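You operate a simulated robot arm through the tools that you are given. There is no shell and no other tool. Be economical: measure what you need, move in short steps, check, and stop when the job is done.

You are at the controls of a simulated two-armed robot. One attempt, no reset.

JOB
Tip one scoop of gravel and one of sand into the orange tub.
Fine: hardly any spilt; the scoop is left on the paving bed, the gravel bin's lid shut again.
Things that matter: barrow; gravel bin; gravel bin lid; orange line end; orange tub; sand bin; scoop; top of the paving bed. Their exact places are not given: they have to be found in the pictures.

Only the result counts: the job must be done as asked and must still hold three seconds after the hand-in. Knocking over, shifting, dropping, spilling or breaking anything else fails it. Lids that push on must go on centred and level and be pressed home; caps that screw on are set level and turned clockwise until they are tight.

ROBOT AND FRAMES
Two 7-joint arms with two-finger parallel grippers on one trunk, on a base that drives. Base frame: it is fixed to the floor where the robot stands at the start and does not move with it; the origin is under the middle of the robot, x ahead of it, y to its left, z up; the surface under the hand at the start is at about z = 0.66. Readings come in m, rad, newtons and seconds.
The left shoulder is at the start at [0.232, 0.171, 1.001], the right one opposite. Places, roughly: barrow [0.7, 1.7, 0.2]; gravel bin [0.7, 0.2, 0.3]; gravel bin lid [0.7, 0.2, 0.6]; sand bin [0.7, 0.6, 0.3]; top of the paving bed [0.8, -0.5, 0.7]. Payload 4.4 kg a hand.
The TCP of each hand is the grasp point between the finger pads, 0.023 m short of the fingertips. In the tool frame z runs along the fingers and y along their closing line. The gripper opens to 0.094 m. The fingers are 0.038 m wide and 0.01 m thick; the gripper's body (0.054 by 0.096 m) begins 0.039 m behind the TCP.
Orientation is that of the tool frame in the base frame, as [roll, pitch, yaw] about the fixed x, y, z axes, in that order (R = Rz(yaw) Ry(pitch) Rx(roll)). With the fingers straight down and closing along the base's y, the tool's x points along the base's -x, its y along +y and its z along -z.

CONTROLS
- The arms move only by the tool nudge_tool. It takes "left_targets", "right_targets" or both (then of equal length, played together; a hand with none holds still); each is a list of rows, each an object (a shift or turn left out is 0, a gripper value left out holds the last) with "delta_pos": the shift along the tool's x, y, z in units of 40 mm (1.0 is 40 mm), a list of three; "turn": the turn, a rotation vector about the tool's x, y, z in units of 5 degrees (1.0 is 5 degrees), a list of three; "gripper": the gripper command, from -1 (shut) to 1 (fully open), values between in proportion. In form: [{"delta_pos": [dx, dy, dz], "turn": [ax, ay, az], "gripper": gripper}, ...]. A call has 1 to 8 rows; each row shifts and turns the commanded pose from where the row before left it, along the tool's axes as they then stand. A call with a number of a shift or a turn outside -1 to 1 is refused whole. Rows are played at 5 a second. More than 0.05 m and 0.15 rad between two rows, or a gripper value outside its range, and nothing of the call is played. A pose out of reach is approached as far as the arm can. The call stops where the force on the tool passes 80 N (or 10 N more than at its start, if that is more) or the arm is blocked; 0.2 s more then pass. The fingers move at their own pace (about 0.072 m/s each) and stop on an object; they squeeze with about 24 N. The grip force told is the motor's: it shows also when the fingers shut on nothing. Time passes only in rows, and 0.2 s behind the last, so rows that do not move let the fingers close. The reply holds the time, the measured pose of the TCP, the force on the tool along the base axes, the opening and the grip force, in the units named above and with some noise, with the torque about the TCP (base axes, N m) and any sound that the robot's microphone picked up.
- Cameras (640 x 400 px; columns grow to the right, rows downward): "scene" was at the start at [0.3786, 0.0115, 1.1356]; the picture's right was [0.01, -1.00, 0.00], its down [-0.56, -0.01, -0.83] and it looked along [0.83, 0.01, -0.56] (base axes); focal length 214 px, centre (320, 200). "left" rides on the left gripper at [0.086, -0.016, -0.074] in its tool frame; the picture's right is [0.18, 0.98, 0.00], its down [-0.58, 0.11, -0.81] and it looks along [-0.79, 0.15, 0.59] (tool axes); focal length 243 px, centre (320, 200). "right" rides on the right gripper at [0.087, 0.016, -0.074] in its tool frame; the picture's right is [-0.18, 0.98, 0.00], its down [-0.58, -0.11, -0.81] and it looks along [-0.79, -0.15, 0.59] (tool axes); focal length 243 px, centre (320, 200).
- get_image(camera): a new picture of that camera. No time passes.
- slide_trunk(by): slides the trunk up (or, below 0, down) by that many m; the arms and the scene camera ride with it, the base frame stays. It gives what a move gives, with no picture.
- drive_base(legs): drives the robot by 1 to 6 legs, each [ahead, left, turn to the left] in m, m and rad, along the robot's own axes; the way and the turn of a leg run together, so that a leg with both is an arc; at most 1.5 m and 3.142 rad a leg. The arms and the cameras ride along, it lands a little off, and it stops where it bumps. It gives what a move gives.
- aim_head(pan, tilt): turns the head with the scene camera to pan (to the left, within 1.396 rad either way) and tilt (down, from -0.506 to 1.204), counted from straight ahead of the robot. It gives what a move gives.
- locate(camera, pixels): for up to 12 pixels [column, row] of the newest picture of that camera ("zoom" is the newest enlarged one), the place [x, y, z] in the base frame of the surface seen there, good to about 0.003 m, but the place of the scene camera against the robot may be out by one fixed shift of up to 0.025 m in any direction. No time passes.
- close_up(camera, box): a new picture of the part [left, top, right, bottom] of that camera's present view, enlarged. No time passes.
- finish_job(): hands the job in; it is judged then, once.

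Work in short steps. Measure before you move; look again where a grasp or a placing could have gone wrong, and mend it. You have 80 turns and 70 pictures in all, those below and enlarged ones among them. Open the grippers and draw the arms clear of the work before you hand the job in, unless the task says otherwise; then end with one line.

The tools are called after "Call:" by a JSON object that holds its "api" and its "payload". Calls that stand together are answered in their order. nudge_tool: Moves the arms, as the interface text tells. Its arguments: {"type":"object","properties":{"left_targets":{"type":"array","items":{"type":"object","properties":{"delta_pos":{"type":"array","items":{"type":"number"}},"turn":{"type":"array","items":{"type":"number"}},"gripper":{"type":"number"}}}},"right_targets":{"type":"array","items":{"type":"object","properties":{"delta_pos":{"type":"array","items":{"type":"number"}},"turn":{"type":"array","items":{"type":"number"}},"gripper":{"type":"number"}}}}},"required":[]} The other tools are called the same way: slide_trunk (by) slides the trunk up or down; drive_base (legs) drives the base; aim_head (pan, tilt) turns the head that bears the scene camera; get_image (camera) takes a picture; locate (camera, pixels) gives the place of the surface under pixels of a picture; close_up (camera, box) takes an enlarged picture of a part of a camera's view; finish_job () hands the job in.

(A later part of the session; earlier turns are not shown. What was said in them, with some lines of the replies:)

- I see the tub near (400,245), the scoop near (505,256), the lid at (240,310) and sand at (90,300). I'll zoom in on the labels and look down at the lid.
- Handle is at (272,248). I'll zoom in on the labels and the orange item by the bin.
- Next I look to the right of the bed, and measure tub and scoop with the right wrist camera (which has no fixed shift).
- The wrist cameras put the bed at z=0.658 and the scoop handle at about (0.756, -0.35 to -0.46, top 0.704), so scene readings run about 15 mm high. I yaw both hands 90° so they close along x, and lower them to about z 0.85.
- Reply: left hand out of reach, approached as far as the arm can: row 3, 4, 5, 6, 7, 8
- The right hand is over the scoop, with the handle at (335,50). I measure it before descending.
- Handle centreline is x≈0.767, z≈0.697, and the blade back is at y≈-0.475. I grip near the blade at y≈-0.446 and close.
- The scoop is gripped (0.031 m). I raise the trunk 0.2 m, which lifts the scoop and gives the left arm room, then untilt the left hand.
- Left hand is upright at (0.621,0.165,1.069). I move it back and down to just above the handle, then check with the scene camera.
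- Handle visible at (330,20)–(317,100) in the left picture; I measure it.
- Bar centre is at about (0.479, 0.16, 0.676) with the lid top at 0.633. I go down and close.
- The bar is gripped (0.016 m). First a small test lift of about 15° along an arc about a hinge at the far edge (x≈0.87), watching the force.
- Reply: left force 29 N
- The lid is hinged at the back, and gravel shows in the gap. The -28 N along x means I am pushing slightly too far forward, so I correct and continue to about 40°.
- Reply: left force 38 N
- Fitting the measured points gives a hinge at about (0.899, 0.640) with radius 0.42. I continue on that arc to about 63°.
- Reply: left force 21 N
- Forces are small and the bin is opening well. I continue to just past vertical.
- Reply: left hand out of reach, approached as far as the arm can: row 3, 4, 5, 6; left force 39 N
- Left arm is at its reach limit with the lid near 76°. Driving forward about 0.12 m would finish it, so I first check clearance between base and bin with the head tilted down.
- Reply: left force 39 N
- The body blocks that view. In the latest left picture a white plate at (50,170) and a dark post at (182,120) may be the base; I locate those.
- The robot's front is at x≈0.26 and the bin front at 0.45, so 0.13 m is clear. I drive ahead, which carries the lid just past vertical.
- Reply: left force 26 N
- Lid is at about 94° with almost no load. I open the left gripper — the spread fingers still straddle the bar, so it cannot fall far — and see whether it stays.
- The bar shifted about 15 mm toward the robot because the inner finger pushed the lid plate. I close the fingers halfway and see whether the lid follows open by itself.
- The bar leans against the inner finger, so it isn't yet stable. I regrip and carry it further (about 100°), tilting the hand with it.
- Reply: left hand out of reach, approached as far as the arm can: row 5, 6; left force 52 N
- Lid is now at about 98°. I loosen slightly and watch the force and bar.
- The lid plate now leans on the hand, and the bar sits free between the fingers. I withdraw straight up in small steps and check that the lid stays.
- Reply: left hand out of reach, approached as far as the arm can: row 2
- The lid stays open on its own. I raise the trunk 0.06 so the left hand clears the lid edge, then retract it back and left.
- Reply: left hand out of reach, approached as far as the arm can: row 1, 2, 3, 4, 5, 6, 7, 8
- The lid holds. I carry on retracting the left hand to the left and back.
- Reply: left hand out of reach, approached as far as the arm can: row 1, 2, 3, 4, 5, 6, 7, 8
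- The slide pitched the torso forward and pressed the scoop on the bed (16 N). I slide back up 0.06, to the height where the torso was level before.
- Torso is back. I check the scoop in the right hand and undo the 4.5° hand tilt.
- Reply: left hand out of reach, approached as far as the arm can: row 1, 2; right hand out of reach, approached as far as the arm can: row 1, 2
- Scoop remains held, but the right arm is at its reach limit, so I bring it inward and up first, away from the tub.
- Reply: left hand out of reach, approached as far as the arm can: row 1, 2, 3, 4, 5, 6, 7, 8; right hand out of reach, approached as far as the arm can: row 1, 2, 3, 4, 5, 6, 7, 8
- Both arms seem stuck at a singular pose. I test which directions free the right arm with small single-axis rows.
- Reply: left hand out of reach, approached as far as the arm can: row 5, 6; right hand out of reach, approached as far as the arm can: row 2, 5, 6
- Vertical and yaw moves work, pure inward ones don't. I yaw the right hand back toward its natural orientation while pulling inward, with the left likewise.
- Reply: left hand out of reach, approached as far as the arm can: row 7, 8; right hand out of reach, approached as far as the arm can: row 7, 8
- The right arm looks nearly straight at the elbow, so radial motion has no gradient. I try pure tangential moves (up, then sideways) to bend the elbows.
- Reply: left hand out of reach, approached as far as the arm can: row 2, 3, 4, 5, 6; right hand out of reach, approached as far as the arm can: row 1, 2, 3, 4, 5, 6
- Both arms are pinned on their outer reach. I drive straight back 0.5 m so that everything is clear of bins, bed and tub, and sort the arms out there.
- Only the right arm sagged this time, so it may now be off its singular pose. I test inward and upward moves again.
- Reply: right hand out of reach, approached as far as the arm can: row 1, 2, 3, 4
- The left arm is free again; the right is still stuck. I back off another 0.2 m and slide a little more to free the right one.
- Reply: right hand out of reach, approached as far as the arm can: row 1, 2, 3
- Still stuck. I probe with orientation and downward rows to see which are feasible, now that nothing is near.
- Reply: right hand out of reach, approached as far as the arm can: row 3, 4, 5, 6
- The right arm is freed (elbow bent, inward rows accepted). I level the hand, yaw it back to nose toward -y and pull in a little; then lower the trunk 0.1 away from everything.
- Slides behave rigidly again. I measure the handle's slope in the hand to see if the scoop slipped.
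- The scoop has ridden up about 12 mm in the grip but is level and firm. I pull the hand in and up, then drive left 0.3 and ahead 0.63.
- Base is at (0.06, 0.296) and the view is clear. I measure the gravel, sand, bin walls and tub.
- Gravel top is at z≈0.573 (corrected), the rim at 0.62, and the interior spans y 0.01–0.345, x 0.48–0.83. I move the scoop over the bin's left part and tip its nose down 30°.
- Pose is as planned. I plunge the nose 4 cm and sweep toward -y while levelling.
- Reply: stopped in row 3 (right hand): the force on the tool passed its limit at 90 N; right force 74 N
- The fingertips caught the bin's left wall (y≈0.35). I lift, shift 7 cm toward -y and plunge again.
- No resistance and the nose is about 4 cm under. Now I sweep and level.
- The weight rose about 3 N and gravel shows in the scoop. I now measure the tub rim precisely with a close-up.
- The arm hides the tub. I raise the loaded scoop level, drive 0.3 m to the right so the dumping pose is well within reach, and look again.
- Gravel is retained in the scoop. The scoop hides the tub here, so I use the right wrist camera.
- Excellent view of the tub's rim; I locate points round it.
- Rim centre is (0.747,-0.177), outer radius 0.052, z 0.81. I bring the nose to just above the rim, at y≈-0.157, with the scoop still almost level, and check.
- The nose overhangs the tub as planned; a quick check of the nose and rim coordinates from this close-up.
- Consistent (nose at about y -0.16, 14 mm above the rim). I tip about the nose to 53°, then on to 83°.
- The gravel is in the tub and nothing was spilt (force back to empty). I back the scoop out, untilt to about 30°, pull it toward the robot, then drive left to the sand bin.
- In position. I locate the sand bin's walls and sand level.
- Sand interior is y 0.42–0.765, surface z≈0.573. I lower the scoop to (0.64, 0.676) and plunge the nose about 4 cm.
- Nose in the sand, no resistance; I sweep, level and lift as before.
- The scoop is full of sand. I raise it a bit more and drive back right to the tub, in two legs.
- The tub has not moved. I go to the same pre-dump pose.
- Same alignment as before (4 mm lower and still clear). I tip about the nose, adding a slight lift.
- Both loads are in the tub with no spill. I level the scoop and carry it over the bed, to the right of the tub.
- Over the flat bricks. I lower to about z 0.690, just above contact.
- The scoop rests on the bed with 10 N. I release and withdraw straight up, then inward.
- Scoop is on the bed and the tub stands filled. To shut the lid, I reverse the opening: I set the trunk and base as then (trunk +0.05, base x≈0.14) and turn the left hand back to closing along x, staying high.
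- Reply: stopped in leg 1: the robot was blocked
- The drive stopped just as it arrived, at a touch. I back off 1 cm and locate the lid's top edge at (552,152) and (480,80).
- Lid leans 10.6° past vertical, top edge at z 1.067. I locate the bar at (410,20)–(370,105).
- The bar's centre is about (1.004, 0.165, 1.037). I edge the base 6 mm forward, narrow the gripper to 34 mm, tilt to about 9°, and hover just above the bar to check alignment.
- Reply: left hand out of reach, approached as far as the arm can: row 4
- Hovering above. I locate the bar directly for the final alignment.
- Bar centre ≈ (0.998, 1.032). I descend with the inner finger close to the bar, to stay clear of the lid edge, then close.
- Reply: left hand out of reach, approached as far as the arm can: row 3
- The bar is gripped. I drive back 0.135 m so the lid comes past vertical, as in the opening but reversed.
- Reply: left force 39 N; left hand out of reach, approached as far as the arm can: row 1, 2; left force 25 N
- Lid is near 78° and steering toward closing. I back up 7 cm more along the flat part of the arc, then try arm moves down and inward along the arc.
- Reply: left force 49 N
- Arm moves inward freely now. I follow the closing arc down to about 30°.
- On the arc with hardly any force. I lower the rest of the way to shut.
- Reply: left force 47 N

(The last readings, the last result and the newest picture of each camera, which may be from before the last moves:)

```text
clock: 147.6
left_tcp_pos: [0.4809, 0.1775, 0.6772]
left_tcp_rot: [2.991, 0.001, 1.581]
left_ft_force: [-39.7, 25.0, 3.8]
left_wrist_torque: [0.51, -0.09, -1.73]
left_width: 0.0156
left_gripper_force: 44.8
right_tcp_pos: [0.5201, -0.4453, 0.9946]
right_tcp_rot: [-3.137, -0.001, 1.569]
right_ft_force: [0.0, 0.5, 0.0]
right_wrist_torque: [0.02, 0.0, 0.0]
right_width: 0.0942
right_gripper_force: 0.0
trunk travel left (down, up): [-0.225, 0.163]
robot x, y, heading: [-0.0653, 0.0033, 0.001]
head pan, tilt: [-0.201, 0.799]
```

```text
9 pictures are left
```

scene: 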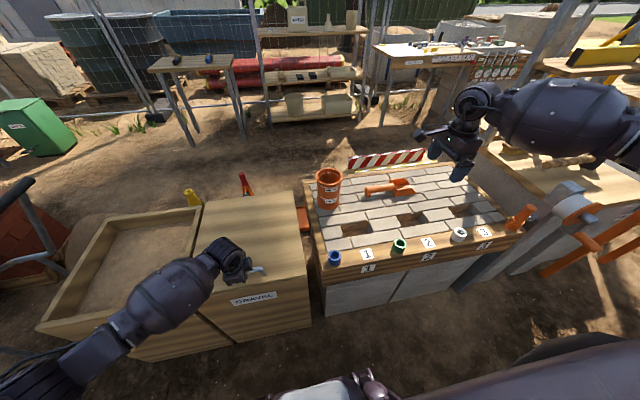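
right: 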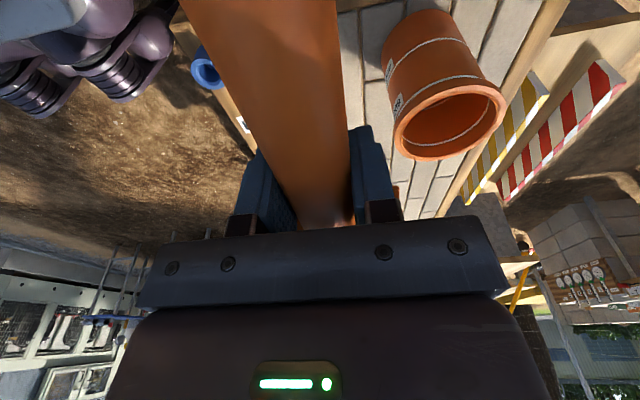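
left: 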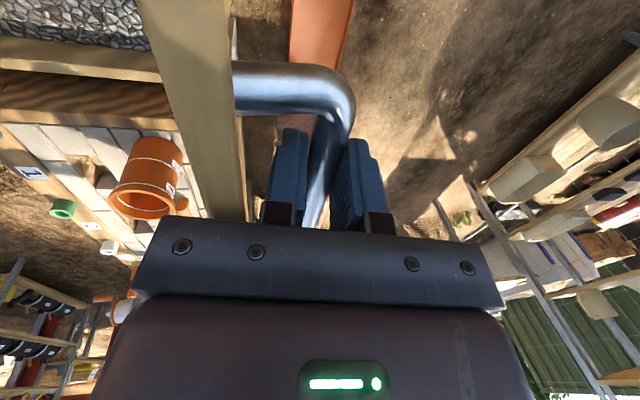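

Lid is shut (hand back at the original 0.481, 0.677). I open and withdraw upward.

Call:
{"api": "nudge_tool", "payload": {"left_targets": [{"gripper": -0.3}, {"gripper": 0.3}, {"gripper": 0.5}, {"gripper": 0.5}, {"delta_pos": [0, 0.05, -0.6]}, {"delta_pos": [0, 0.1, -0.8]}, {"delta_pos": [0, 0.15, -0.9]}, {"delta_pos": [0, 0.15, -0.9]}]}}

Call:
{"api": "nudge_tool", "payload": {"left_targets": [{"delta_pos": [0.5, 0.15, -0.9]}, {"delta_pos": [0.8, 0.15, -0.9]}, {"delta_pos": [0.8, 0.15, -0.6]}, {"delta_pos": [0.8, 0, 0]}]}}

Call:
{"api": "drive_base", "payload": {"legs": [[-0.25, 0, 0]]}}

Call:
{"api": "get_image", "payload": {"camera": "scene"}}

```text
clock: 149.3
left_tcp_pos: [0.4834, 0.1745, 0.8105]
left_tcp_rot: [2.986, 0.003, 1.576]
left_ft_force: [0.0, -0.6, 0.2]
left_wrist_torque: [-0.01, -0.01, 0.07]
left_width: 0.0706
left_gripper_force: 0.1
right_tcp_pos: [0.5219, -0.4462, 0.9945]
right_tcp_rot: [-3.135, -0.004, 1.57]
right_ft_force: [-0.6, 0.3, -0.1]
right_wrist_torque: [-0.01, -0.04, 0.01]
right_width: 0.0939
right_gripper_force: 0.1
trunk travel left (down, up): [-0.225, 0.163]
robot x, y, heading: [-0.0657, 0.0012, -0.006]
head pan, tilt: [-0.201, 0.799]
```

```text
clock: 150.3
left_tcp_pos: [0.4869, 0.2913, 0.9061]
left_tcp_rot: [2.985, 0.006, 1.578]
left_ft_force: [-0.3, 0.9, 0.6]
left_wrist_torque: [0.04, 0.01, 0.02]
left_width: 0.0706
left_gripper_force: 0.1
right_tcp_pos: [0.5227, -0.4463, 0.9935]
right_tcp_rot: [-3.135, -0.001, 1.57]
right_ft_force: [-0.3, 0.0, 0.6]
right_wrist_torque: [0.0, 0.01, 0.04]
right_width: 0.0939
right_gripper_force: 0.1
trunk travel left (down, up): [-0.225, 0.163]
robot x, y, heading: [-0.0673, 0.0028, 0.0]
head pan, tilt: [-0.201, 0.799]
```

```text
clock: 152.2
left_tcp_pos: [0.2353, 0.2898, 0.9058]
left_tcp_rot: [2.985, 0.006, 1.574]
left_ft_force: [0.2, -0.1, -0.2]
left_wrist_torque: [-0.02, -0.01, 0.01]
left_width: 0.0711
left_gripper_force: 0.1
right_tcp_pos: [0.2712, -0.4473, 0.9937]
right_tcp_rot: [-3.135, -0.003, 1.566]
right_ft_force: [-0.3, 0.6, 0.4]
right_wrist_torque: [0.0, 0.01, -0.02]
right_width: 0.0938
right_gripper_force: 0.1
trunk travel left (down, up): [-0.225, 0.163]
robot x, y, heading: [-0.3185, 0.0047, -0.007]
head pan, tilt: [-0.201, 0.799]
```

```text
8 pictures are left
```

scene: 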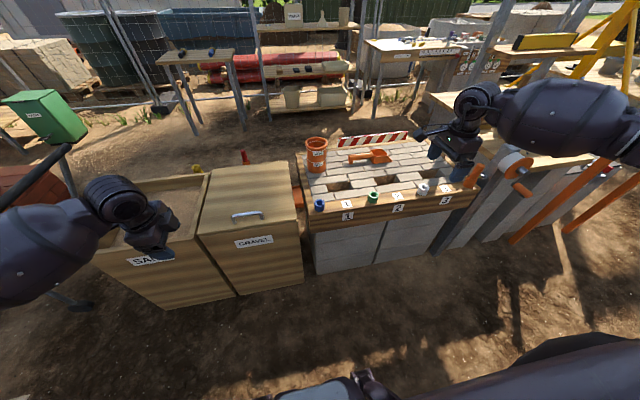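

The lid is shut, the scoop is on the bed, the tub stands filled and the arms are clear. One close-up to confirm, then hand in.

Call:
{"api": "close_up", "payload": {"camera": "scene", "box": [180, 110, 480, 290]}}

Call:
{"api": "finish_job", "payload": {}}

```text
2.13 times, centred on (330, 200) of scene
```

zoom: 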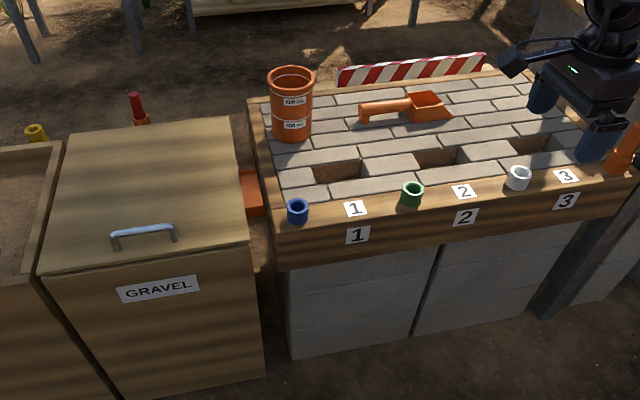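

```text
The job is handed in.
```

I tipped one scoop of gravel and one of sand into the orange tub, saw no clear spill in the pictures, left the scoop on the paving bed and shut the gravel bin's lid, then handed the job in.
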